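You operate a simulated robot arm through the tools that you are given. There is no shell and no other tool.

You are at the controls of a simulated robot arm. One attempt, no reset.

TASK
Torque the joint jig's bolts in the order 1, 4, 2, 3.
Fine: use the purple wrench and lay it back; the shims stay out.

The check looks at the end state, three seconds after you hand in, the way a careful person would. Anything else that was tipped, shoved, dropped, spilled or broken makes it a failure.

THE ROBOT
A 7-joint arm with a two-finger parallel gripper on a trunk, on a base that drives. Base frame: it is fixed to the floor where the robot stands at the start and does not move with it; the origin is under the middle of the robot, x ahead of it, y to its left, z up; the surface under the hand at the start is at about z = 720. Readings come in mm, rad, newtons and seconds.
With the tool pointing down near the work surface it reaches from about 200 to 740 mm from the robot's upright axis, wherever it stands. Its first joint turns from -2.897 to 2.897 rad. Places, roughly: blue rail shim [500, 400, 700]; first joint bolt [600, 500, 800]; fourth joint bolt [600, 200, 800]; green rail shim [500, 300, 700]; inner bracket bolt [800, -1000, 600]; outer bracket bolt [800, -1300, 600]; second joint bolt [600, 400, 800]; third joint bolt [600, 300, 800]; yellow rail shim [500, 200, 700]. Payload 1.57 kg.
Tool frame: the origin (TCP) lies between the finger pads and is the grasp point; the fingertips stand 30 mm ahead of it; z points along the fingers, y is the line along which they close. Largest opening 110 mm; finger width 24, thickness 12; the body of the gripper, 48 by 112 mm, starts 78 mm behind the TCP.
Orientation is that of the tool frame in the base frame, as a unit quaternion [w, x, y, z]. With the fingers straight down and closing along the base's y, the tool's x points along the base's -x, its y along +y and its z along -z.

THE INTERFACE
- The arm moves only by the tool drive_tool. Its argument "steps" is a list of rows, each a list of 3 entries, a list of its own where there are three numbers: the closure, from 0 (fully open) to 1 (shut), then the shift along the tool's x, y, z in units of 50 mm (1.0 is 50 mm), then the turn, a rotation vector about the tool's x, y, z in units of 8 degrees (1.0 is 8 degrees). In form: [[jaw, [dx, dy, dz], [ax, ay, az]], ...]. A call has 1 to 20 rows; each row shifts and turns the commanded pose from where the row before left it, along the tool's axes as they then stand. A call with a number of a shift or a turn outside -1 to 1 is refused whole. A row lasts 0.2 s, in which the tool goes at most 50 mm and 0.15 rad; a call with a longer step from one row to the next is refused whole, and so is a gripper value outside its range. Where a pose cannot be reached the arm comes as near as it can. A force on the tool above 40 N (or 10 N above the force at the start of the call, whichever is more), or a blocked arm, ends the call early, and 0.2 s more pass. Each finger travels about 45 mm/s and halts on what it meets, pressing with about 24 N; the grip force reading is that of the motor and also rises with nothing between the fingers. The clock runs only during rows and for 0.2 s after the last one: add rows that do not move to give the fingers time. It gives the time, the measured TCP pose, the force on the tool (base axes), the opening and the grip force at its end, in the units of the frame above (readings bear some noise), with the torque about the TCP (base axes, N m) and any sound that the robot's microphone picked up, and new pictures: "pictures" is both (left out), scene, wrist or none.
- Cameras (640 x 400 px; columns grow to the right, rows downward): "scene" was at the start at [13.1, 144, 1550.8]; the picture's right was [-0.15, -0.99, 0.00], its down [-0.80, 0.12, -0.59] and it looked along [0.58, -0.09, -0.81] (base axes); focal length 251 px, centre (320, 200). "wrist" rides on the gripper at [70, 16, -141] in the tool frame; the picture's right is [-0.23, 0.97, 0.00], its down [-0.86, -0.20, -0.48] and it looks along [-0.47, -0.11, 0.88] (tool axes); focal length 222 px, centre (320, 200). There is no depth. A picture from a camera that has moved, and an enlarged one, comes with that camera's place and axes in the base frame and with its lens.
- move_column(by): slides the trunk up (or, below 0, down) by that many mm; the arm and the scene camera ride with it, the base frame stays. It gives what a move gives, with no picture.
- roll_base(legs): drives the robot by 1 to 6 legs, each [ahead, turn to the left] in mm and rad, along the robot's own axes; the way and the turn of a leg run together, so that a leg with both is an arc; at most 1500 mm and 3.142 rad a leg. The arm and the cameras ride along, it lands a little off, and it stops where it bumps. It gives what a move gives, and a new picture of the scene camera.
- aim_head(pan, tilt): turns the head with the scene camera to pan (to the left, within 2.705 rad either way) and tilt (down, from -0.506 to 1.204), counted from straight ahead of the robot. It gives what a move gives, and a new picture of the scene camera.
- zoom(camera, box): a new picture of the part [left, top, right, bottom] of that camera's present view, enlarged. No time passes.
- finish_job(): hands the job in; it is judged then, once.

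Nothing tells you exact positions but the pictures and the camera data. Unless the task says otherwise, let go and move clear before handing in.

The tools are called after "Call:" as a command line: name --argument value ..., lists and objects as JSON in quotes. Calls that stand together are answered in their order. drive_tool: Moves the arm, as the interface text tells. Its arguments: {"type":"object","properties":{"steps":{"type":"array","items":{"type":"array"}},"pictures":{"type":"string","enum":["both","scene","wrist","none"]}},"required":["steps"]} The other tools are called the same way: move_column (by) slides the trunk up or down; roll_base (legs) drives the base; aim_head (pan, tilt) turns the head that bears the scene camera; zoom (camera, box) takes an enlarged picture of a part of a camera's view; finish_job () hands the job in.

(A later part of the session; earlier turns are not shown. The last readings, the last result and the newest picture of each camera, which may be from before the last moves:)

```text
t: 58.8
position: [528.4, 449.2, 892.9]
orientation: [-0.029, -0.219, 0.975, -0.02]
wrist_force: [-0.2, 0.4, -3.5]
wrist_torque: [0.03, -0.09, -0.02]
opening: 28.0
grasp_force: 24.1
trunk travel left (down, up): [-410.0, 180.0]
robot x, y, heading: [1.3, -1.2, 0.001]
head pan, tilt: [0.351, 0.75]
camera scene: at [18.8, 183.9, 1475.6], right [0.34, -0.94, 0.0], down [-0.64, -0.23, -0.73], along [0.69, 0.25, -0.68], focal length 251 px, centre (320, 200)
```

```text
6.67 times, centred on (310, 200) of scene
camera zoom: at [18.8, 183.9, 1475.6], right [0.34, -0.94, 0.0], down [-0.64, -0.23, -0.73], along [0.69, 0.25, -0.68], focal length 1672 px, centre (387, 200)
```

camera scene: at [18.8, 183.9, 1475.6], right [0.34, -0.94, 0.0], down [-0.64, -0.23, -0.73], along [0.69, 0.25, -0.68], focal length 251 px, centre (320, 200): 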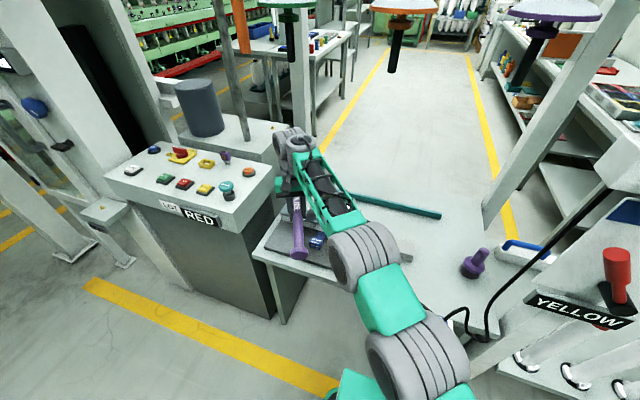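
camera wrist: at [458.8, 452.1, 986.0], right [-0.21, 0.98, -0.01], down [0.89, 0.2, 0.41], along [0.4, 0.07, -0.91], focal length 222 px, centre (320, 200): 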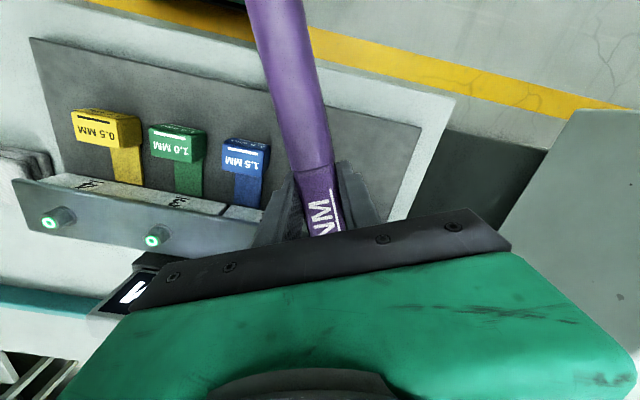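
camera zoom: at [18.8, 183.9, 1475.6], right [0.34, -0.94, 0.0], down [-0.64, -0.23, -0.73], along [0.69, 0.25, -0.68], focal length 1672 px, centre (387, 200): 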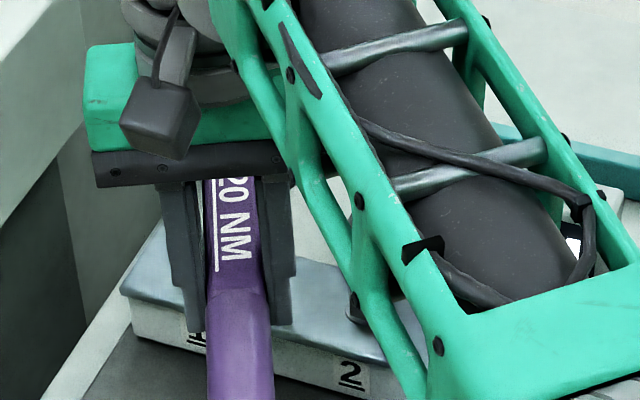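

The hand is at its joint limits here, so I'll bring the base closer instead. First I'll retract to a compact pose above the bench front.

Call:
drive_tool --steps '[[1, [0.3, -0.3, -0.2], [0, 0, 0]], [1, [0.58, -0.64, -0.2], [0, 0, 0]], [1, [0.58, -0.64, -0.2], [0, 0, 0]], [1, [0.58, -0.64, -0.2], [0, 0, 0]], [1, [0.58, -0.64, -0.1], [0, 0, 0]], [1, [0.58, -0.64, 0], [0, 0, 0]], [1, [0.58, -0.64, 0], [0, 0, 0]], [1, [0.4, -0.4, 0], [0, 0, 0]], [1, [0, 0, 0], [-0.05, 0, 0.75]], [1, [0, 0, 0], [-0.05, 0, 0.75]], [1, [0, 0, 0], [-0.05, 0, 0.75]], [1, [0, 0, 0], [0, 0, 0]]]'

Call:
zoom --camera "scene" --box '[265, 170, 355, 230]'

```text
t: 61.4
position: [431.8, 156.1, 960.9]
orientation: [-0.038, -0.063, 0.997, -0.003]
wrist_force: [-0.8, 1.0, -3.2]
wrist_torque: [0.0, -0.08, -0.02]
opening: 28.0
grasp_force: 24.1
out of reach, approached as far as the arm can: row 1
trunk travel left (down, up): [-410.0, 180.0]
robot x, y, heading: [4.6, 3.1, -0.003]
head pan, tilt: [0.351, 0.75]
camera scene: at [18.6, 183.6, 1475.6], right [0.34, -0.94, 0.0], down [-0.64, -0.23, -0.73], along [0.69, 0.25, -0.68], focal length 251 px, centre (320, 200)
camera wrist: at [371.3, 164.5, 1107.4], right [0.1, 0.99, -0.02], down [0.91, -0.09, 0.41], along [0.41, -0.06, -0.91], focal length 222 px, centre (320, 200)
```

scene: 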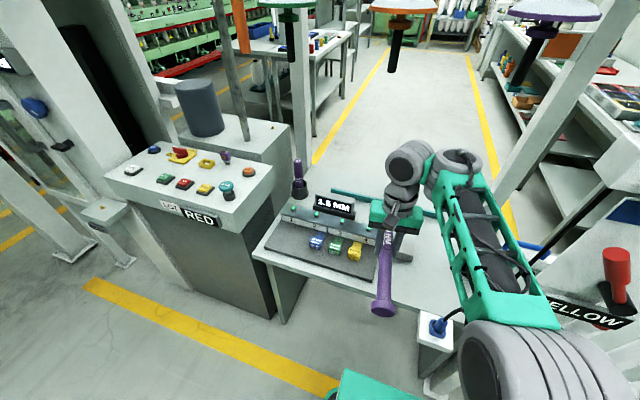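
wrist: 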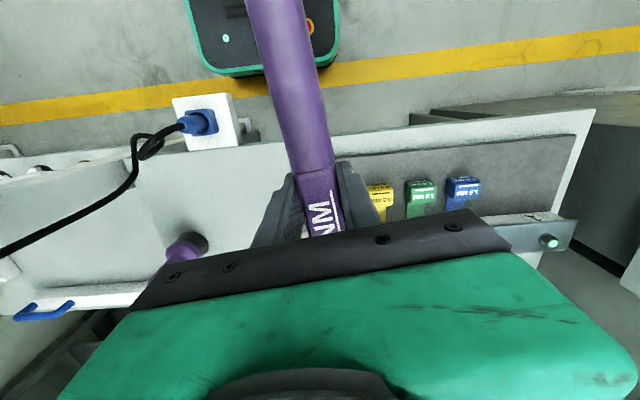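

```text
6.67 times, centred on (310, 200) of scene
camera zoom: at [18.6, 183.6, 1475.6], right [0.34, -0.94, 0.0], down [-0.64, -0.23, -0.73], along [0.69, 0.25, -0.68], focal length 1672 px, centre (387, 200)
```

zoom: 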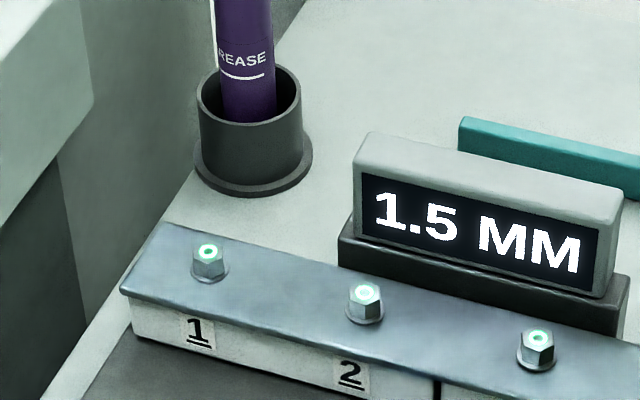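

Call:
zoom --camera "scene" --box '[284, 198, 308, 214]'

Call:
zoom --camera "scene" --box '[305, 202, 350, 232]'

```text
16.00 times, centred on (296, 206) of scene
camera zoom: at [18.6, 183.6, 1475.6], right [0.34, -0.94, 0.0], down [-0.64, -0.23, -0.73], along [0.69, 0.25, -0.68], focal length 4014 px, centre (704, 104)
```

zoom: 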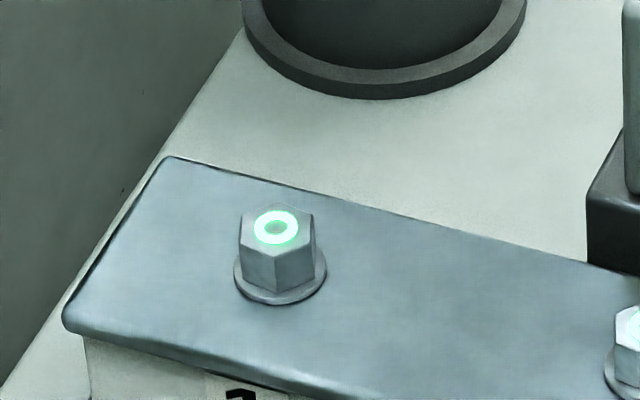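

```text
13.33 times, centred on (328, 217) of scene
camera zoom: at [18.6, 183.6, 1475.6], right [0.34, -0.94, 0.0], down [-0.64, -0.23, -0.73], along [0.69, 0.25, -0.68], focal length 3345 px, centre (220, -27)
```

zoom: 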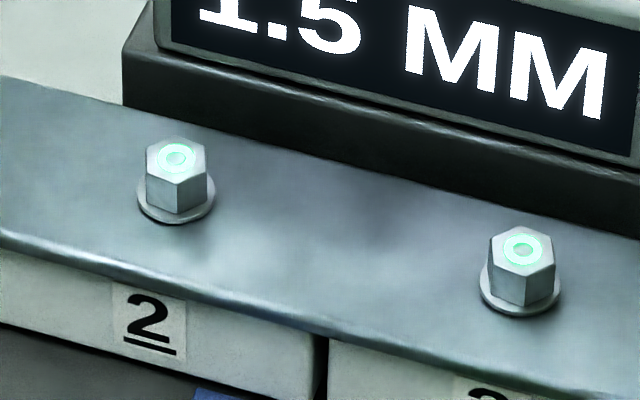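

Bolt 1 doesn't look turned yet. I'll drive the base forward and left, roughly 115 mm ahead and 80 mm left, so all the bolts fall well inside the arm's range, keeping the wrench high.

Call:
drive_tool --steps '[[1, [-0.2, -0.5, 0], [0, 0, 0]], [1, [-0.2, -0.8, 0], [0, 0, 0]], [1, [0, -0.3, 0], [0, 0, 0]], [1, [0, 0, 0], [0, 0, 0]]]' --pictures "none"

Call:
roll_base --legs '[[0, 0.6], [140, 0], [0, -0.6]]'

```text
t: 62.4
position: [460.1, 80.6, 960.8]
orientation: [-0.038, -0.064, 0.997, -0.002]
wrist_force: [0.2, 0.4, -3.9]
wrist_torque: [0.01, -0.11, -0.03]
opening: 27.9
grasp_force: 24.2
trunk travel left (down, up): [-410.0, 180.0]
robot x, y, heading: [-1.4, 0.0, -0.002]
head pan, tilt: [0.351, 0.75]
```

```text
t: 67.0
position: [573.9, 157.9, 961.7]
orientation: [-0.039, -0.061, 0.997, -0.003]
wrist_force: [0.4, -0.6, -4.2]
wrist_torque: [0.02, -0.05, -0.03]
opening: 27.8
grasp_force: 23.7
trunk travel left (down, up): [-410.0, 180.0]
robot x, y, heading: [117.5, 77.2, -0.003]
head pan, tilt: [0.351, 0.75]
camera scene: at [133.4, 262.5, 1475.6], right [0.34, -0.94, 0.0], down [-0.64, -0.23, -0.73], along [0.69, 0.25, -0.68], focal length 251 px, centre (320, 200)
```

scene: 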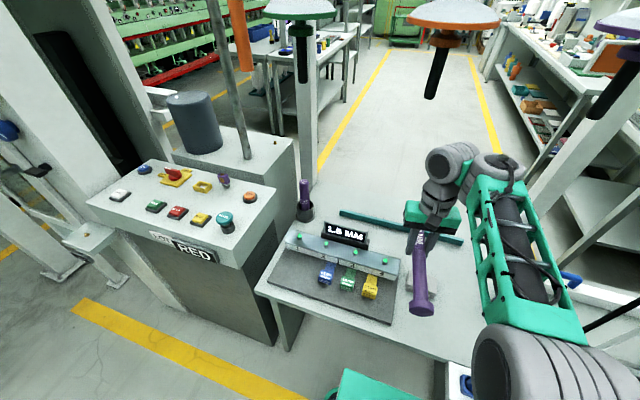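

The base landed at about (117, 77) and bolt 1 projects where expected. I'll raise the tool, lower the trunk 120 mm, and approach bolt 1 again.

Call:
drive_tool --steps '[[1, [0.1, 0, -0.6], [0, 0, 0]], [1, [0.1, 0, -0.7], [0, 0, 0]], [1, [0, 0, 0], [0, 0, 0]]]' --pictures "none"

Call:
move_column --by -120

Call:
aim_head --pan 0.2 --tilt 0.7

```text
t: 67.8
position: [569.4, 157.2, 1026.5]
orientation: [-0.039, -0.061, 0.997, -0.002]
wrist_force: [0.1, -0.1, -4.7]
wrist_torque: [-0.02, -0.05, 0.02]
opening: 27.8
grasp_force: 23.8
trunk travel left (down, up): [-410.0, 180.0]
robot x, y, heading: [111.9, 79.2, -0.0]
head pan, tilt: [0.351, 0.75]
```

```text
t: 69.3
position: [567.8, 157.1, 907.6]
orientation: [-0.038, -0.062, 0.997, -0.002]
wrist_force: [0.2, 0.5, -3.6]
wrist_torque: [-0.02, -0.07, -0.01]
opening: 27.9
grasp_force: 23.5
trunk travel left (down, up): [-290.0, 300.0]
robot x, y, heading: [112.8, 81.1, -0.004]
head pan, tilt: [0.351, 0.75]
```

```text
t: 70.0
position: [568.5, 157.0, 906.1]
orientation: [-0.038, -0.061, 0.997, -0.003]
wrist_force: [0.9, 0.2, -4.2]
wrist_torque: [0.03, -0.09, 0.05]
opening: 28.0
grasp_force: 24.1
trunk travel left (down, up): [-290.0, 300.0]
robot x, y, heading: [116.0, 78.4, -0.004]
head pan, tilt: [0.201, 0.7]
camera scene: at [138.7, 251.0, 1359.9], right [0.2, -0.98, 0.0], down [-0.63, -0.13, -0.76], along [0.75, 0.15, -0.64], focal length 251 px, centre (320, 200)
```

scene: 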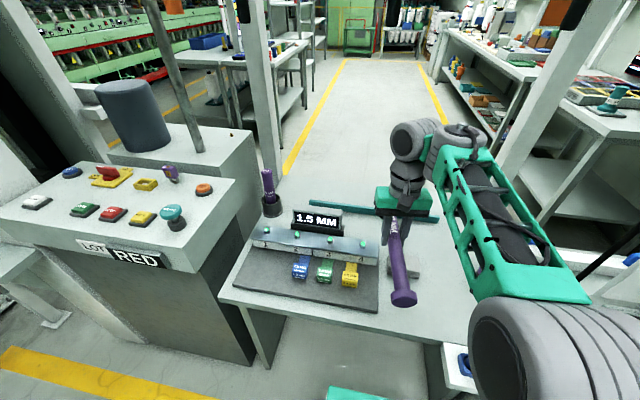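

Call:
drive_tool --steps '[[1, [0.273, 0.73, -0.077], [0, 0, 0]], [1, [0.273, 0.73, -0.077], [0, 0, 0]], [1, [0.273, 0.73, -0.077], [0, 0, 0]], [1, [0.273, 0.73, -0.077], [0, 0, 0]], [1, [0.273, 0.73, -0.077], [0, 0, 0]], [1, [0, 0, 0], [0.061, 0, -0.87]], [1, [0, 0, 0], [0.061, 0, -0.87]], [1, [0, 0, 0], [0.061, 0, -0.87]], [1, [0, 0, 0], [0.061, 0, -0.87]], [1, [0, 0, 0], [0.061, 0, -0.87]], [1, [0, 0, 0], [0.061, 0, -0.87]], [1, [0, 0, 0], [0.061, 0, -0.87]], [1, [0, 0, 0], [0.061, 0, -0.87]], [1, [0, 0, 0], [0.061, 0, -0.87]], [1, [0, 0, 0], [0, 0, 0]]]' --pictures "scene"

Call:
zoom --camera "scene" --box '[220, 140, 400, 260]'

```text
t: 73.2
position: [480.7, 330.3, 931.1]
orientation: [-0.032, -0.572, 0.82, -0.019]
wrist_force: [-0.7, 0.3, -5.0]
wrist_torque: [0.06, -0.01, -0.01]
opening: 27.9
grasp_force: 24.3
trunk travel left (down, up): [-290.0, 300.0]
robot x, y, heading: [115.7, 81.6, -0.004]
head pan, tilt: [0.201, 0.7]
camera scene: at [138.7, 251.1, 1359.9], right [0.19, -0.98, 0.0], down [-0.63, -0.13, -0.76], along [0.75, 0.15, -0.64], focal length 251 px, centre (320, 200)
```

scene: 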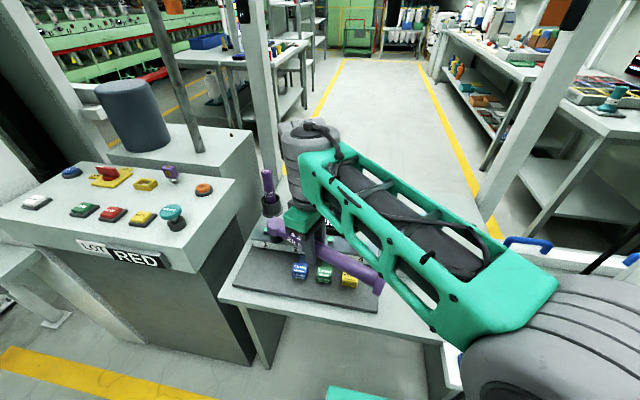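

```text
3.33 times, centred on (310, 200) of scene
camera zoom: at [138.7, 251.1, 1359.9], right [0.19, -0.98, 0.0], down [-0.63, -0.13, -0.76], along [0.75, 0.15, -0.64], focal length 836 px, centre (353, 200)
```

zoom: 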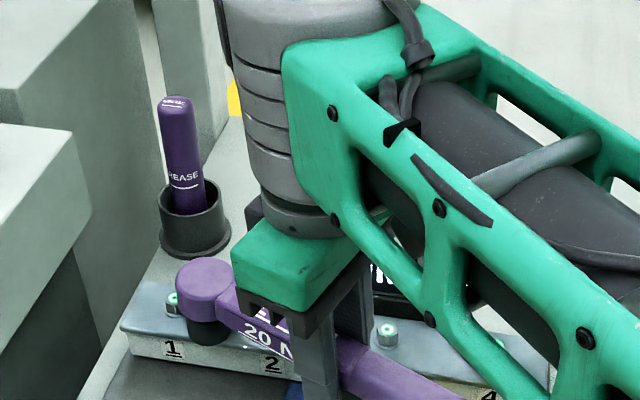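

Call:
zoom --camera "scene" --box '[265, 205, 325, 245]'

```text
10.00 times, centred on (295, 225) of scene
camera zoom: at [138.7, 251.1, 1359.9], right [0.19, -0.98, 0.0], down [-0.63, -0.13, -0.76], along [0.75, 0.15, -0.64], focal length 2509 px, centre (570, -50)
```

zoom: 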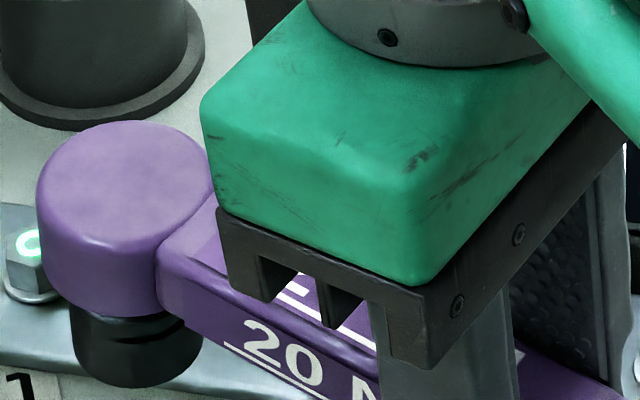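

Call:
drive_tool --steps '[[1, [-0.52, -0.322, -0.036], [0, 0, 0]], [1, [-0.52, -0.322, -0.036], [0, 0, 0]], [1, [-0.52, -0.322, -0.036], [0, 0, 0]], [1, [-0.52, -0.322, -0.036], [0, 0, 0]], [1, [-0.023, 0, 0.333], [0, 0, 0]], [1, [-0.023, 0, 0.333], [0, 0, 0]], [1, [-0.023, 0, 0.333], [0, 0, 0]], [1, [0, 0, 0], [0, 0, 0]]]' --pictures "scene"

Call:
zoom --camera "scene" --box '[230, 205, 290, 245]'

```text
t: 75.0
position: [558.0, 402.2, 864.7]
orientation: [-0.032, -0.573, 0.819, -0.019]
wrist_force: [0.9, 0.5, -4.8]
wrist_torque: [0.08, 0.0, 0.0]
opening: 27.8
grasp_force: 24.3
out of reach, approached as far as the arm can: row 3, 4
trunk travel left (down, up): [-290.0, 300.0]
robot x, y, heading: [113.5, 78.4, -0.004]
head pan, tilt: [0.201, 0.7]
camera scene: at [138.8, 251.2, 1359.8], right [0.19, -0.98, 0.0], down [-0.63, -0.13, -0.76], along [0.75, 0.15, -0.64], focal length 251 px, centre (320, 200)
```

scene: 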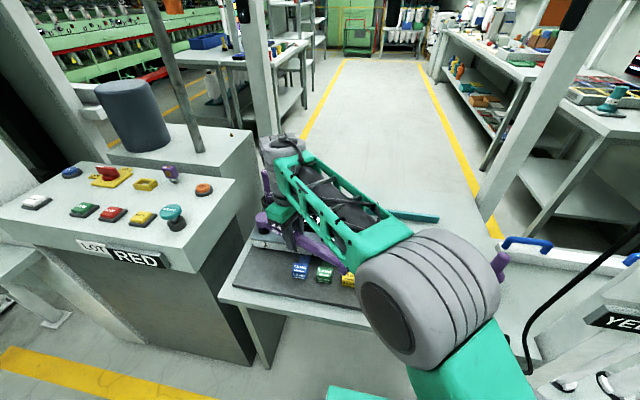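

```text
10.00 times, centred on (260, 225) of scene
camera zoom: at [138.8, 251.2, 1359.8], right [0.19, -0.98, 0.0], down [-0.63, -0.13, -0.76], along [0.75, 0.15, -0.64], focal length 2509 px, centre (920, -50)
```

zoom: 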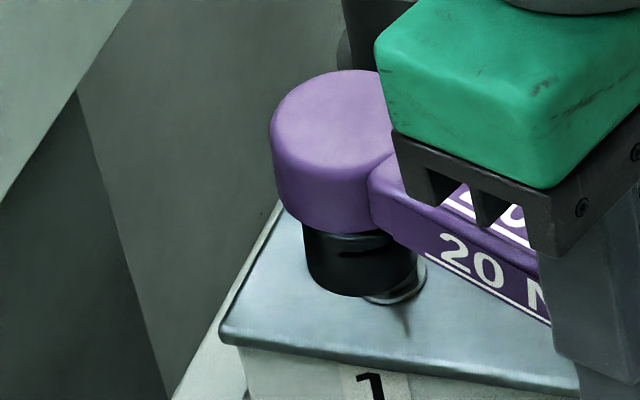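

The hand is limited at this heading, and the wrench is still slightly nose-up, with the socket about 14 mm short in x. I'll lift a little, change the heading to about 50°, add a bit of pitch, and realign.

Call:
drive_tool --steps '[[1, [0.03, 0, -0.4], [0, 0, 0]], [1, [0, 0, 0], [-0.06, 0, 0.83]], [1, [0, 0.1, 0], [-0.06, 0, 0.83]], [1, [0, 0.1, 0], [-0.06, 0, 0.83]], [1, [-0.05, 0.15, 0], [0, 0.35, 0]], [1, [-0.08, 0.22, -0.016], [0, 0, 0]], [1, [0, 0, 0], [0, 0, 0]]]' --pictures "scene"

Call:
zoom --camera "scene" --box '[230, 195, 300, 245]'

```text
t: 76.7
position: [538.9, 423.9, 885.8]
orientation: [-0.059, -0.421, 0.905, -0.024]
wrist_force: [0.0, 0.7, -4.5]
wrist_torque: [0.06, -0.05, 0.01]
opening: 28.1
grasp_force: 23.8
trunk travel left (down, up): [-290.0, 300.0]
robot x, y, heading: [116.3, 78.4, -0.004]
head pan, tilt: [0.201, 0.7]
camera scene: at [138.6, 251.3, 1359.8], right [0.19, -0.98, 0.0], down [-0.63, -0.13, -0.76], along [0.75, 0.15, -0.64], focal length 251 px, centre (320, 200)
```

scene: 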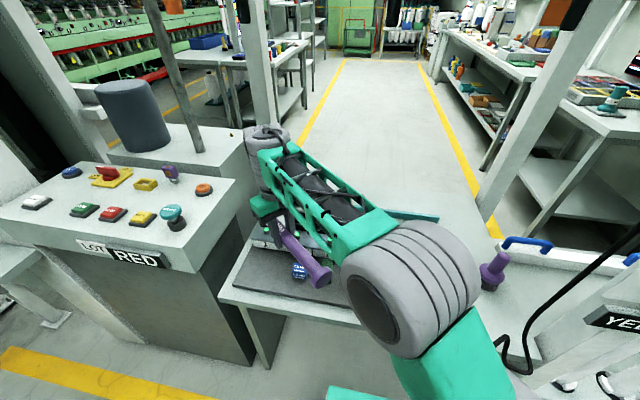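

```text
8.00 times, centred on (265, 220) of scene
camera zoom: at [138.6, 251.3, 1359.8], right [0.19, -0.98, 0.0], down [-0.63, -0.13, -0.76], along [0.75, 0.15, -0.64], focal length 2007 px, centre (760, 40)
```

zoom: 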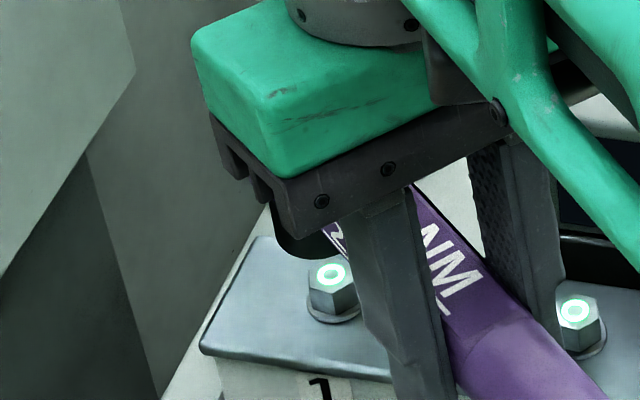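

Call:
aim_head --pan 1.0 --tilt 0.6

Call:
drive_tool --steps '[[1, [0, 0, 0], [0, 0, 0]]]' --pictures "wrist"

```text
t: 77.8
position: [539.0, 422.5, 885.6]
orientation: [-0.057, -0.421, 0.905, -0.023]
wrist_force: [-0.3, -0.6, -4.6]
wrist_torque: [0.05, -0.05, 0.04]
opening: 27.8
grasp_force: 23.7
trunk travel left (down, up): [-290.0, 300.0]
robot x, y, heading: [114.3, 79.2, -0.007]
head pan, tilt: [1.0, 0.6]
camera scene: at [103.5, 308.8, 1368.5], right [0.84, -0.54, 0.0], down [-0.31, -0.47, -0.82], along [0.45, 0.69, -0.57], focal length 251 px, centre (320, 200)
```

scene: 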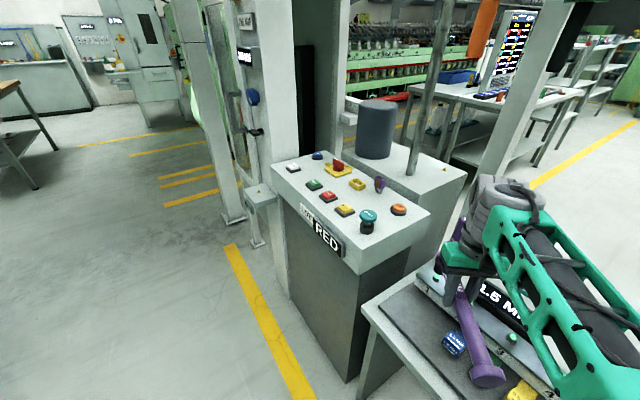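

```text
t: 78.2
position: [539.4, 423.8, 885.7]
orientation: [-0.057, -0.421, 0.905, -0.024]
wrist_force: [0.2, -0.8, -4.6]
wrist_torque: [0.05, -0.03, -0.01]
opening: 28.2
grasp_force: 24.2
trunk travel left (down, up): [-290.0, 300.0]
robot x, y, heading: [111.9, 80.3, -0.004]
head pan, tilt: [1.0, 0.6]
camera wrist: at [493.5, 392.4, 1034.8], right [-0.6, 0.8, -0.02], down [0.74, 0.56, 0.37], along [0.31, 0.2, -0.93], focal length 222 px, centre (320, 200)
```

wrist: 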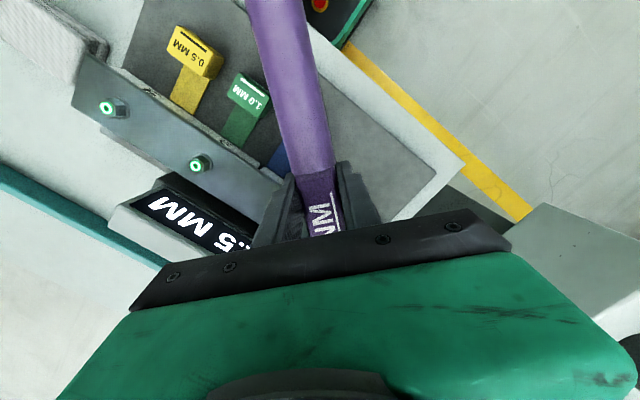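

Call:
zoom --camera "scene" --box '[410, 240, 500, 300]'

```text
6.67 times, centred on (455, 270) of scene
camera zoom: at [103.5, 308.8, 1368.5], right [0.84, -0.54, 0.0], down [-0.31, -0.47, -0.82], along [0.45, 0.69, -0.57], focal length 1672 px, centre (-580, -267)
```

zoom: 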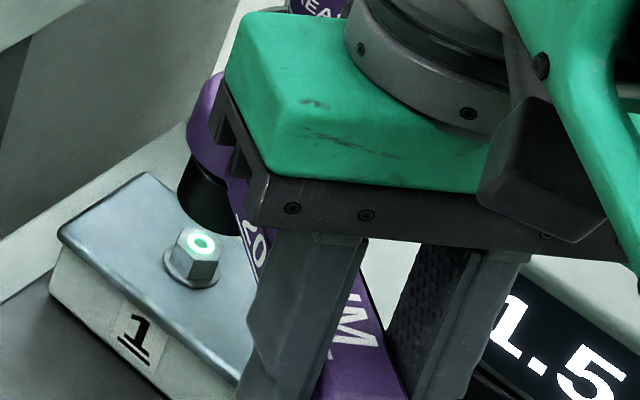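

From this side view the socket needs about 4 mm in +x and 3 mm in +y. I'll correct that while lowering close to the bolt.

Call:
drive_tool --steps '[[1, [-0.037, -0.004, 0.096], [0, 0, 0]], [1, [-0.037, -0.004, 0.096], [0, 0, 0]], [1, [-0.037, -0.004, 0.096], [0, 0, 0]], [1, [-0.037, -0.004, 0.096], [0, 0, 0]], [1, [0, 0, 0], [0, 0, 0]]]' --pictures "none"

Call:
zoom --camera "scene" --box '[420, 255, 480, 295]'

```text
t: 79.4
position: [542.7, 426.7, 865.2]
orientation: [-0.058, -0.42, 0.905, -0.024]
wrist_force: [0.9, -0.2, -4.4]
wrist_torque: [0.03, -0.03, 0.01]
opening: 27.8
grasp_force: 24.2
trunk travel left (down, up): [-290.0, 300.0]
robot x, y, heading: [113.6, 78.5, -0.006]
head pan, tilt: [1.0, 0.6]
```

```text
10.00 times, centred on (450, 275) of scene
camera zoom: at [103.5, 308.8, 1368.5], right [0.84, -0.54, 0.0], down [-0.31, -0.47, -0.82], along [0.45, 0.69, -0.57], focal length 2509 px, centre (-980, -550)
```

zoom: 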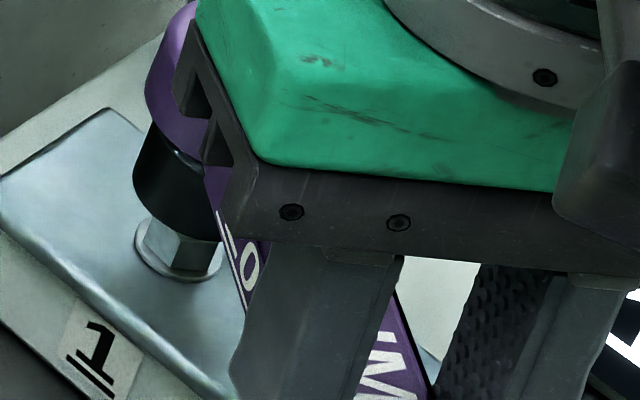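

Call:
drive_tool --steps '[[1, [-0.007, 0, 0.06], [0, 0, 0]], [1, [-0.007, 0, 0.06], [0, 0, 0]], [1, [-0.007, 0, 0.06], [0, 0, 0]], [1, [-0.007, 0, 0.06], [0, 0, 0]], [1, [0, 0, 0], [0, 0, 0]]]' --pictures "none"

Call:
drive_tool --steps '[[1, [-0.007, 0, 0.06], [0, 0, 0]], [1, [-0.007, 0, 0.06], [0, 0, 0]], [1, [0, 0, 0], [0, 0, 0]]]' --pictures "none"

Call:
zoom --camera "scene" --box '[420, 255, 480, 295]'

```text
t: 80.6
position: [543.6, 427.4, 853.4]
orientation: [-0.059, -0.42, 0.905, -0.024]
wrist_force: [1.1, 0.2, -4.4]
wrist_torque: [0.08, -0.06, 0.0]
opening: 27.9
grasp_force: 24.2
trunk travel left (down, up): [-290.0, 300.0]
robot x, y, heading: [110.2, 80.2, -0.005]
head pan, tilt: [1.0, 0.6]
```

```text
t: 81.4
position: [543.0, 426.7, 848.5]
orientation: [-0.057, -0.421, 0.905, -0.024]
wrist_force: [-1.2, -0.6, 2.2]
wrist_torque: [0.52, -0.57, 0.03]
opening: 27.7
grasp_force: 23.9
trunk travel left (down, up): [-290.0, 300.0]
robot x, y, heading: [109.1, 77.8, -0.006]
head pan, tilt: [1.0, 0.6]
```

```text
10.00 times, centred on (450, 275) of scene
camera zoom: at [102.9, 308.3, 1368.6], right [0.84, -0.54, 0.0], down [-0.31, -0.47, -0.83], along [0.45, 0.69, -0.56], focal length 2509 px, centre (-980, -550)
```

zoom: 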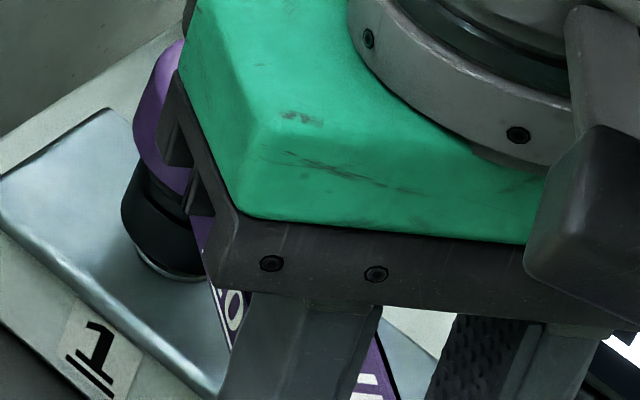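

Call:
drive_tool --steps '[[1, [-0.007, 0, 0.05], [0, 0, 0]], [1, [0, 0, 0], [0, 0, 0]]]' --pictures "none"

```text
t: 82.0
position: [541.7, 427.9, 845.2]
orientation: [-0.056, -0.421, 0.905, -0.023]
wrist_force: [-2.8, -2.9, 2.2]
wrist_torque: [0.52, -0.54, -0.04]
opening: 27.7
grasp_force: 24.3
trunk travel left (down, up): [-290.0, 300.0]
robot x, y, heading: [113.1, 79.3, -0.005]
head pan, tilt: [1.0, 0.6]
```

Call:
drive_tool --steps '[[1, [0.03, 0, 0.02], [0, 0, 0]], [1, [0, 0, 0], [0, 0, 0]]]' --pictures "none"

```text
t: 82.6
position: [540.9, 425.3, 843.7]
orientation: [-0.058, -0.421, 0.905, -0.025]
wrist_force: [0.3, 0.2, -1.5]
wrist_torque: [0.25, -0.28, -0.07]
opening: 27.8
grasp_force: 23.6
trunk travel left (down, up): [-290.0, 300.0]
robot x, y, heading: [113.7, 75.8, -0.009]
head pan, tilt: [1.0, 0.6]
```

The socket is down over bolt 1. I'll turn it clockwise about the bolt axis, checking force and sound as I go.

Call:
drive_tool --steps '[[1, [-0.009, 0.123, -0.001], [-0.046, 0, 0.372]], [1, [-0.009, 0.123, -0.001], [-0.046, 0, 0.372]], [1, [-0.009, 0.123, -0.001], [-0.046, 0, 0.372]], [1, [-0.009, 0.123, -0.001], [-0.046, 0, 0.372]], [1, [0, 0, 0], [0, 0, 0]]]' --pictures "none"

Call:
drive_tool --steps '[[1, [-0.009, 0.123, -0.001], [-0.046, 0, 0.372]], [1, [-0.009, 0.123, -0.001], [-0.046, 0, 0.372]], [1, [-0.009, 0.123, -0.001], [-0.046, 0, 0.372]], [1, [-0.009, 0.123, -0.001], [-0.046, 0, 0.372]], [1, [0, 0, 0], [0, 0, 0]]]' --pictures "none"

```text
t: 83.8
position: [524.3, 443.2, 843.7]
orientation: [-0.06, -0.324, 0.944, -0.017]
wrist_force: [-0.1, -0.9, -4.5]
wrist_torque: [0.07, -0.02, 0.0]
opening: 28.0
grasp_force: 24.3
trunk travel left (down, up): [-290.0, 300.0]
robot x, y, heading: [116.1, 79.3, -0.008]
head pan, tilt: [1.0, 0.6]
```

```text
t: 85.0
position: [513.8, 464.9, 844.1]
orientation: [-0.063, -0.222, 0.973, -0.012]
wrist_force: [-1.0, -1.0, -4.5]
wrist_torque: [0.07, -0.07, 0.02]
opening: 27.9
grasp_force: 24.4
trunk travel left (down, up): [-290.0, 300.0]
robot x, y, heading: [114.9, 77.8, -0.007]
head pan, tilt: [1.0, 0.6]
```

Call:
aim_head --pan 1.0 --tilt 0.6

Call:
zoom --camera "scene" --box '[410, 240, 485, 290]'

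```text
t: 85.6
position: [514.0, 465.3, 844.1]
orientation: [-0.062, -0.224, 0.973, -0.012]
wrist_force: [-0.2, -0.1, -4.5]
wrist_torque: [0.03, -0.06, 0.02]
opening: 28.2
grasp_force: 24.0
trunk travel left (down, up): [-290.0, 300.0]
robot x, y, heading: [111.5, 78.0, -0.009]
head pan, tilt: [1.0, 0.6]
camera scene: at [103.4, 308.8, 1368.5], right [0.84, -0.54, 0.0], down [-0.31, -0.47, -0.82], along [0.45, 0.69, -0.57], focal length 251 px, centre (320, 200)
```

scene: 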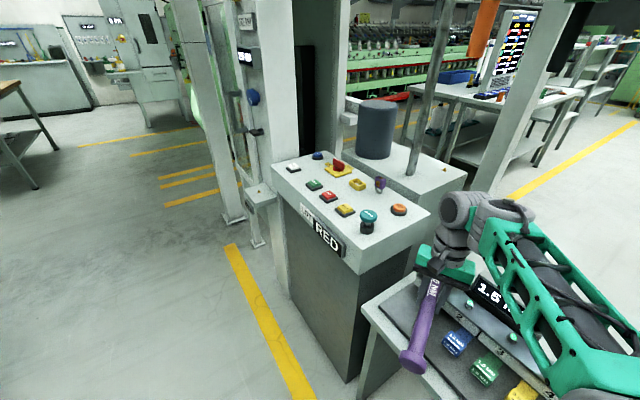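

```text
8.00 times, centred on (448, 265) of scene
camera zoom: at [103.4, 308.8, 1368.5], right [0.84, -0.54, 0.0], down [-0.31, -0.47, -0.82], along [0.45, 0.69, -0.57], focal length 2007 px, centre (-700, -320)
```

zoom: 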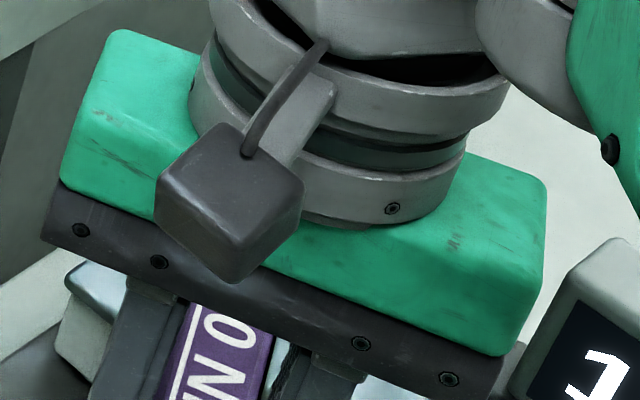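

Call:
aim_head --pan -0.3 --tilt 0.6

Call:
zoom --camera "scene" --box '[110, 200, 230, 280]'

```text
t: 87.0
position: [513.8, 465.2, 843.8]
orientation: [-0.063, -0.223, 0.973, -0.012]
wrist_force: [-0.1, -0.1, -4.5]
wrist_torque: [0.1, -0.08, -0.01]
opening: 28.1
grasp_force: 24.2
trunk travel left (down, up): [-290.0, 300.0]
robot x, y, heading: [113.4, 76.1, -0.008]
head pan, tilt: [-0.3, 0.6]
camera scene: at [139.7, 208.2, 1368.5], right [-0.3, -0.95, 0.0], down [-0.54, 0.17, -0.83], along [0.79, -0.25, -0.56], focal length 251 px, centre (320, 200)
```

scene: 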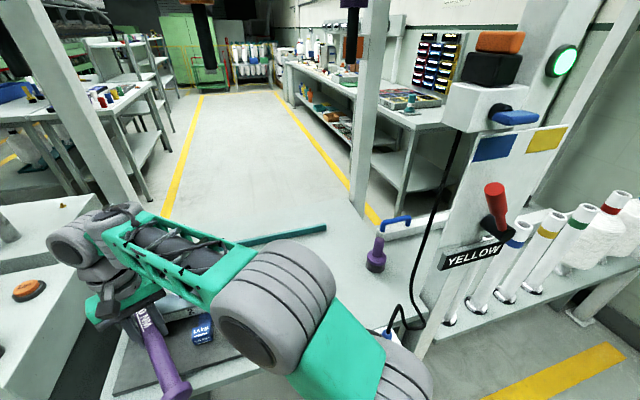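

```text
5.00 times, centred on (170, 240) of scene
camera zoom: at [139.7, 208.2, 1368.5], right [-0.3, -0.95, 0.0], down [-0.54, 0.17, -0.83], along [0.79, -0.25, -0.56], focal length 1254 px, centre (1070, 0)
```

zoom: 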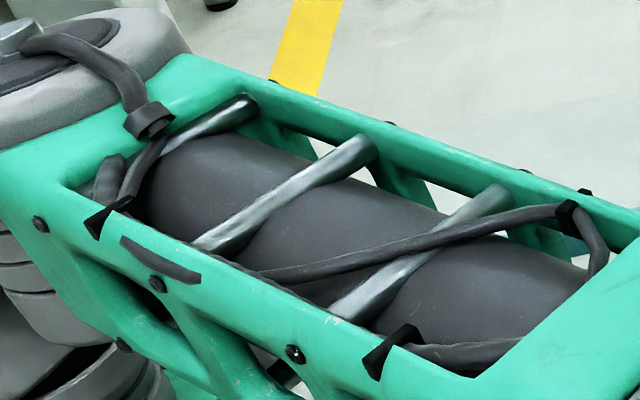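

Call:
drive_tool --steps '[[1, [-0.007, 0, 0.04], [0, 0, 0]], [1, [-0.007, 0, 0.04], [0, 0, 0]], [1, [0, 0, 0], [0, 0, 0]]]' --pictures "none"

```text
t: 87.8
position: [513.1, 466.0, 841.3]
orientation: [-0.062, -0.224, 0.972, -0.012]
wrist_force: [-2.5, -1.8, 3.0]
wrist_torque: [0.24, -0.73, -0.01]
opening: 28.1
grasp_force: 23.9
trunk travel left (down, up): [-290.0, 300.0]
robot x, y, heading: [118.0, 78.5, -0.002]
head pan, tilt: [-0.3, 0.6]
```

The socket is now resting at full depth, with about 7 N down. I'll keep turning clockwise while it's seated.

Call:
drive_tool --steps '[[1, [-0.009, 0.123, -0.001], [-0.046, 0, 0.372]], [1, [-0.009, 0.123, -0.001], [-0.046, 0, 0.372]], [1, [-0.009, 0.123, -0.001], [-0.046, 0, 0.372]], [1, [-0.009, 0.123, -0.001], [-0.046, 0, 0.372]], [1, [0, 0, 0], [0, 0, 0]]]' --pictures "none"

Call:
drive_tool --steps '[[1, [-0.009, 0.123, -0.001], [-0.046, 0, 0.372]], [1, [-0.009, 0.123, -0.001], [-0.046, 0, 0.372]], [1, [-0.009, 0.123, -0.001], [-0.046, 0, 0.372]], [1, [-0.009, 0.123, -0.001], [-0.046, 0, 0.372]], [1, [0, 0, 0], [0, 0, 0]]]' --pictures "none"

```text
t: 89.0
position: [506.8, 489.2, 840.8]
orientation: [-0.064, -0.119, 0.991, -0.006]
wrist_force: [-1.0, -2.3, 0.5]
wrist_torque: [0.01, -0.56, -0.16]
opening: 27.8
grasp_force: 23.7
trunk travel left (down, up): [-290.0, 300.0]
robot x, y, heading: [113.0, 80.9, -0.001]
head pan, tilt: [-0.3, 0.6]
```

```text
t: 90.2
position: [503.5, 513.9, 840.3]
orientation: [-0.064, -0.016, 0.998, 0.0]
wrist_force: [0.7, -0.3, -3.4]
wrist_torque: [0.04, -0.13, -0.01]
opening: 27.6
grasp_force: 24.2
trunk travel left (down, up): [-290.0, 300.0]
robot x, y, heading: [111.1, 81.1, -0.005]
head pan, tilt: [-0.3, 0.6]
```

Call:
drive_tool --steps '[[1, [-0.012, 0.123, 0.02], [-0.046, 0, 0.372]], [1, [-0.012, 0.123, 0.02], [-0.046, 0, 0.372]], [1, [-0.009, 0.123, 0], [-0.046, 0, 0.372]], [1, [-0.009, 0.123, -0.001], [-0.046, 0, 0.372]], [1, [0, 0, 0], [0, 0, 0]]]' --pictures "scene"

```text
t: 91.5
position: [505.7, 539.2, 837.8]
orientation: [-0.063, 0.089, 0.994, 0.006]
wrist_force: [0.5, 0.4, -1.1]
wrist_torque: [-0.07, -0.34, 0.05]
opening: 27.7
grasp_force: 24.6
trunk travel left (down, up): [-290.0, 300.0]
robot x, y, heading: [112.5, 73.5, -0.005]
head pan, tilt: [-0.3, 0.6]
camera scene: at [139.5, 208.1, 1368.4], right [-0.3, -0.95, 0.0], down [-0.54, 0.17, -0.83], along [0.79, -0.25, -0.56], focal length 251 px, centre (320, 200)
```

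scene: 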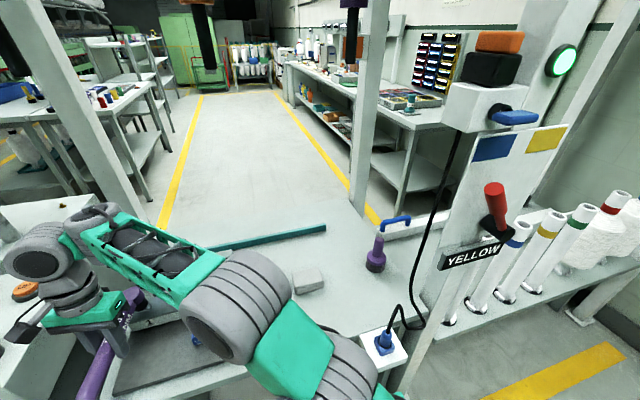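

Call:
zoom --camera "scene" --box '[0, 250, 240, 400]'

Call:
aim_head --pan 0.1 --tilt 0.75

Call:
zoom --camera "scene" --box '[150, 150, 330, 270]'

```text
2.67 times, centred on (120, 325) of scene
camera zoom: at [139.5, 208.1, 1368.4], right [-0.3, -0.95, 0.0], down [-0.54, 0.17, -0.83], along [0.79, -0.25, -0.56], focal length 669 px, centre (853, -133)
```

zoom: 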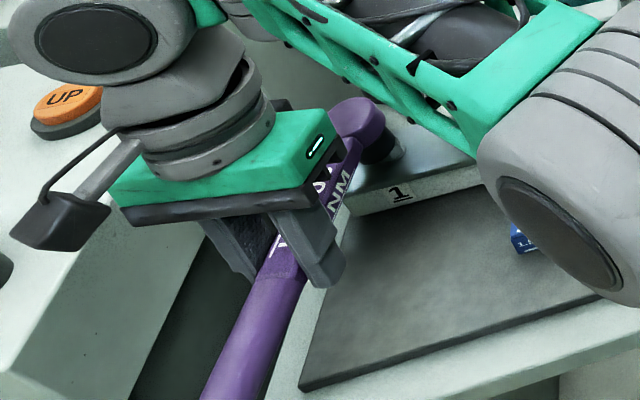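

```text
t: 92.3
position: [506.9, 539.3, 838.8]
orientation: [-0.064, 0.088, 0.994, 0.007]
wrist_force: [0.0, 0.0, -2.2]
wrist_torque: [-0.04, -0.21, 0.04]
opening: 28.0
grasp_force: 23.9
trunk travel left (down, up): [-290.0, 300.0]
robot x, y, heading: [114.0, 75.8, -0.007]
head pan, tilt: [0.099, 0.75]
camera scene: at [137.7, 242.5, 1355.6], right [0.09, -1.0, 0.0], down [-0.68, -0.06, -0.73], along [0.73, 0.07, -0.68], focal length 251 px, centre (320, 200)
```

scene: 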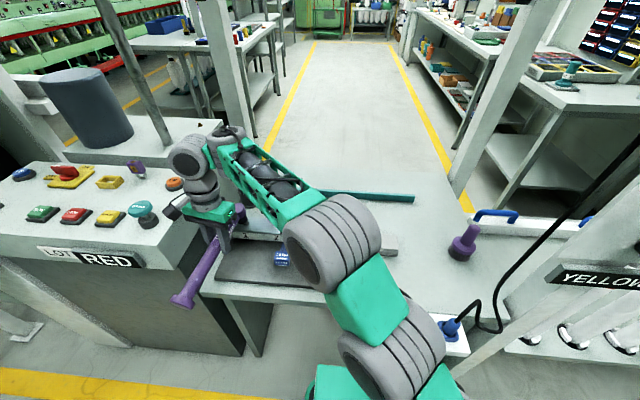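

```text
3.33 times, centred on (240, 210) of scene
camera zoom: at [137.7, 242.5, 1355.6], right [0.09, -1.0, 0.0], down [-0.68, -0.06, -0.73], along [0.73, 0.07, -0.68], focal length 836 px, centre (587, 167)
```

zoom: 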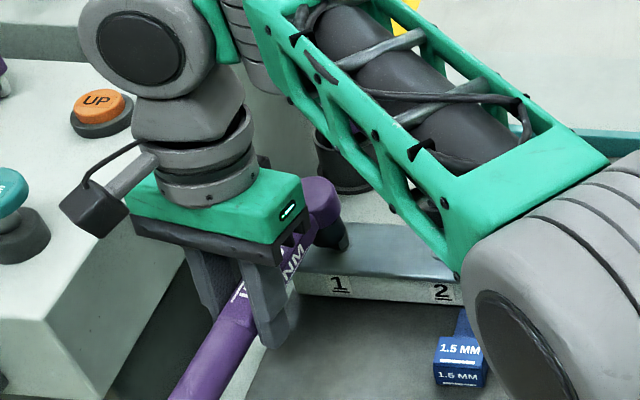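

Call:
zoom --camera "scene" --box '[215, 190, 275, 230]'

```text
10.00 times, centred on (245, 210) of scene
camera zoom: at [137.7, 242.5, 1355.6], right [0.09, -1.0, 0.0], down [-0.68, -0.06, -0.73], along [0.73, 0.07, -0.68], focal length 2509 px, centre (1070, 100)
```

zoom: 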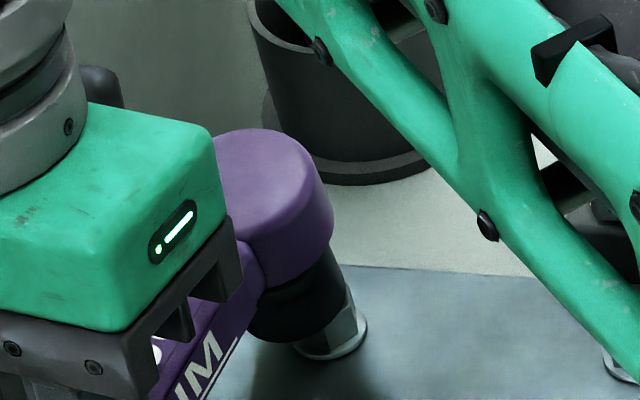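

In this view the socket is about 6 mm to the +y side of the bolt axis, so it isn't gripping the hex squarely. I'll nudge it toward the bolt centre and feel for contact.

Call:
drive_tool --steps '[[1, [-0.01, -0.05, 0], [0, 0, 0]], [1, [-0.01, -0.05, 0], [0, 0, 0]], [1, [0, 0, 0], [0, 0, 0]]]' --pictures "none"

Call:
zoom --camera "scene" --box '[215, 190, 275, 230]'

```text
t: 93.1
position: [507.6, 534.2, 838.1]
orientation: [-0.064, 0.09, 0.994, 0.007]
wrist_force: [-1.3, -0.4, -3.7]
wrist_torque: [0.02, -0.05, 0.0]
opening: 28.0
grasp_force: 24.5
trunk travel left (down, up): [-290.0, 300.0]
robot x, y, heading: [110.5, 78.8, -0.007]
head pan, tilt: [0.099, 0.75]
```

```text
10.00 times, centred on (245, 210) of scene
camera zoom: at [137.8, 242.5, 1355.6], right [0.09, -1.0, 0.0], down [-0.68, -0.06, -0.73], along [0.73, 0.07, -0.68], focal length 2509 px, centre (1070, 100)
```

zoom: 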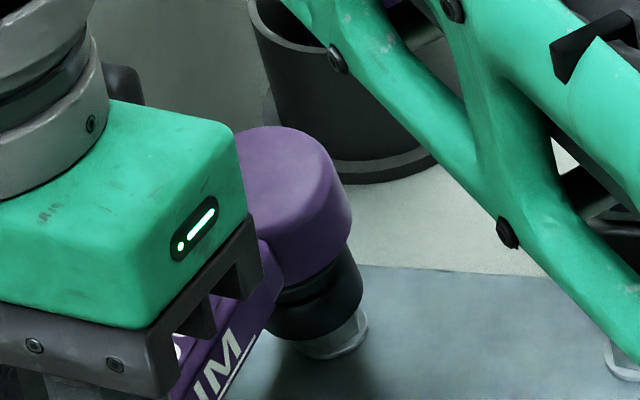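

The socket has been riding on top of the bolt head. Each press tipped the wrench in the grip instead of dropping the socket on. I'll lift off and take a look at the socket's underside before trying again.

Call:
drive_tool --steps '[[1, [0.03, 0, -0.3], [0, 0, 0]], [1, [0.06, 0, -0.45], [0, 0, 0]], [1, [0.06, 0, -0.45], [0, 0, 0]], [1, [0.13, -0.84, -0.39], [0, 0, 0]], [1, [0.13, -0.84, -0.39], [0, 0, 0]], [1, [0.13, -0.84, -0.39], [0, 0, 0]], [1, [0.13, -0.84, -0.39], [0, 0, 0]], [1, [0.13, -0.84, -0.39], [0, 0, 0]], [1, [0, 0, 0], [0, 0, 0]]]' --pictures "scene"

Call:
zoom --camera "scene" --box '[200, 170, 260, 210]'

```text
t: 95.1
position: [456.9, 285.1, 955.1]
orientation: [-0.064, 0.089, 0.994, 0.007]
wrist_force: [-0.4, -1.1, -3.5]
wrist_torque: [0.02, -0.06, 0.0]
opening: 27.8
grasp_force: 23.6
out of reach, approached as far as the arm can: row 1, 2, 3, 8
trunk travel left (down, up): [-290.0, 300.0]
robot x, y, heading: [112.1, 76.5, -0.001]
head pan, tilt: [0.099, 0.75]
camera scene: at [137.4, 241.7, 1355.7], right [0.09, -1.0, 0.0], down [-0.68, -0.06, -0.73], along [0.73, 0.07, -0.68], focal length 251 px, centre (320, 200)
```

scene: 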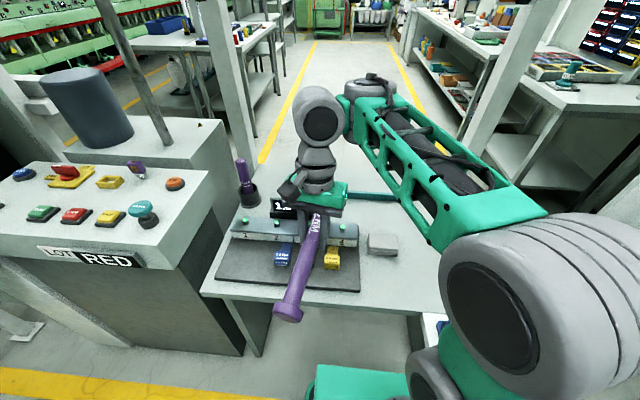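

```text
10.00 times, centred on (230, 190) of scene
camera zoom: at [137.4, 241.7, 1355.7], right [0.09, -1.0, 0.0], down [-0.68, -0.06, -0.73], along [0.73, 0.07, -0.68], focal length 2509 px, centre (1220, 300)
```

zoom: 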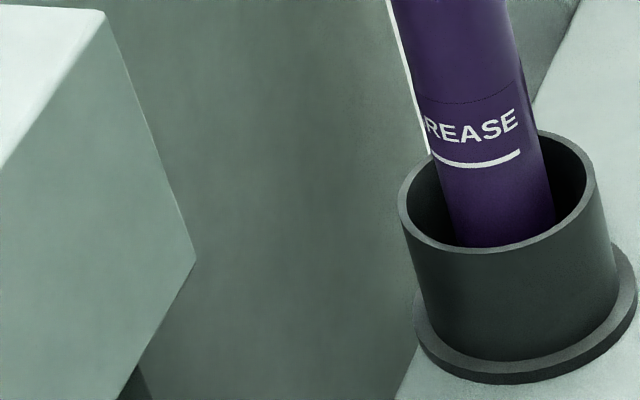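

I'll bring the wrench to the spot where I had a clear side view, so I can measure the socket tilt and offset properly.

Call:
drive_tool --steps '[[1, [-0.17, 0.48, 0.23], [0, 0, 0]], [1, [-0.17, 0.48, 0.23], [0, 0, 0]], [1, [0, 0, 0], [0.11, 0, -0.88]], [1, [0, 0, 0], [0.11, 0, -0.88]], [1, [0, 0, 0], [0.11, 0, -0.88]], [1, [0, 0, 0], [0.11, 0, -0.88]], [1, [0, 0, 0], [0.11, 0, -0.88]], [1, [0, 0, 0], [0.11, 0, -0.88]], [1, [0, 0, 0], [0.11, 0, -0.88]], [1, [0, 0, 0], [0.11, 0, -0.88]], [1, [0, 0, 0], [0.11, 0, -0.88]], [1, [0, 0, 0], [0.11, 0, -0.88]], [1, [0, 0, 0], [0.11, 0, -0.88]], [1, [0, 0, 0], [0, 0, 0]]]' --pictures "scene"

Call:
zoom --camera "scene" --box '[210, 160, 330, 240]'

```text
t: 98.1
position: [481.3, 332.0, 930.2]
orientation: [-0.053, -0.558, 0.828, -0.032]
wrist_force: [-0.1, 0.2, -4.8]
wrist_torque: [0.08, 0.0, -0.04]
opening: 28.0
grasp_force: 24.5
trunk travel left (down, up): [-290.0, 300.0]
robot x, y, heading: [115.3, 79.9, -0.005]
head pan, tilt: [0.099, 0.75]
camera scene: at [137.8, 242.4, 1355.6], right [0.09, -1.0, 0.0], down [-0.68, -0.06, -0.73], along [0.73, 0.07, -0.68], focal length 251 px, centre (320, 200)
```

scene: 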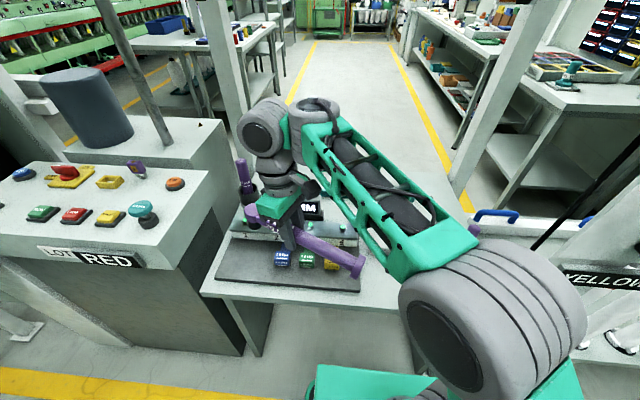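

```text
5.00 times, centred on (270, 200) of scene
camera zoom: at [137.8, 242.4, 1355.6], right [0.09, -1.0, 0.0], down [-0.68, -0.06, -0.73], along [0.73, 0.07, -0.68], focal length 1254 px, centre (570, 200)
```

zoom: 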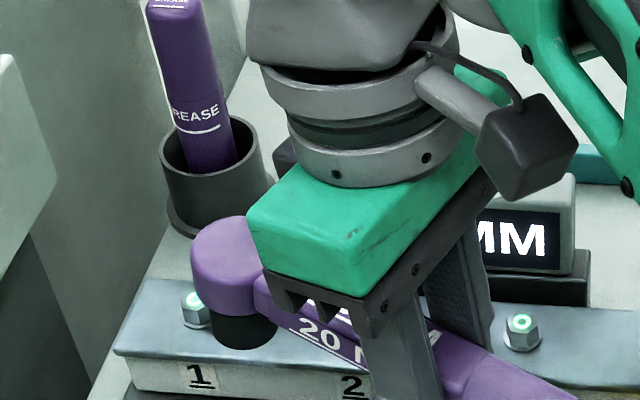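

Call:
zoom --camera "scene" --box '[240, 195, 285, 225]'

Call:
aim_head --pan 0.9 --tilt 0.6

```text
13.33 times, centred on (262, 210) of scene
camera zoom: at [137.8, 242.4, 1355.6], right [0.09, -1.0, 0.0], down [-0.68, -0.06, -0.73], along [0.73, 0.07, -0.68], focal length 3345 px, centre (1087, 67)
```

zoom: 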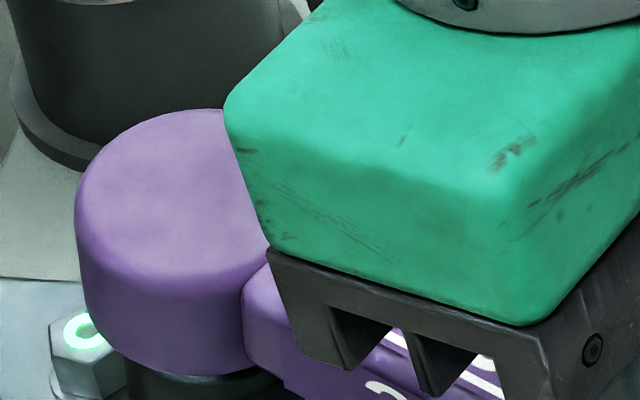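

```text
t: 99.2
position: [481.4, 332.3, 929.3]
orientation: [-0.053, -0.558, 0.828, -0.033]
wrist_force: [-0.5, 0.1, -4.3]
wrist_torque: [0.09, -0.02, -0.03]
opening: 28.0
grasp_force: 24.1
trunk travel left (down, up): [-290.0, 300.0]
robot x, y, heading: [114.4, 79.4, -0.004]
head pan, tilt: [0.901, 0.6]
camera scene: at [110.6, 303.5, 1368.5], right [0.78, -0.63, 0.0], down [-0.35, -0.44, -0.82], along [0.52, 0.64, -0.57], focal length 251 px, centre (320, 200)
```

scene: 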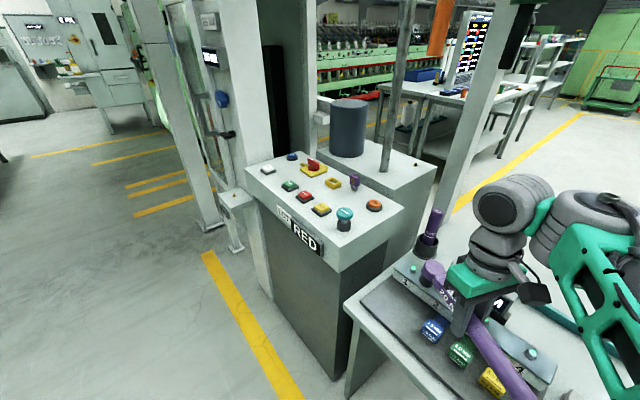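

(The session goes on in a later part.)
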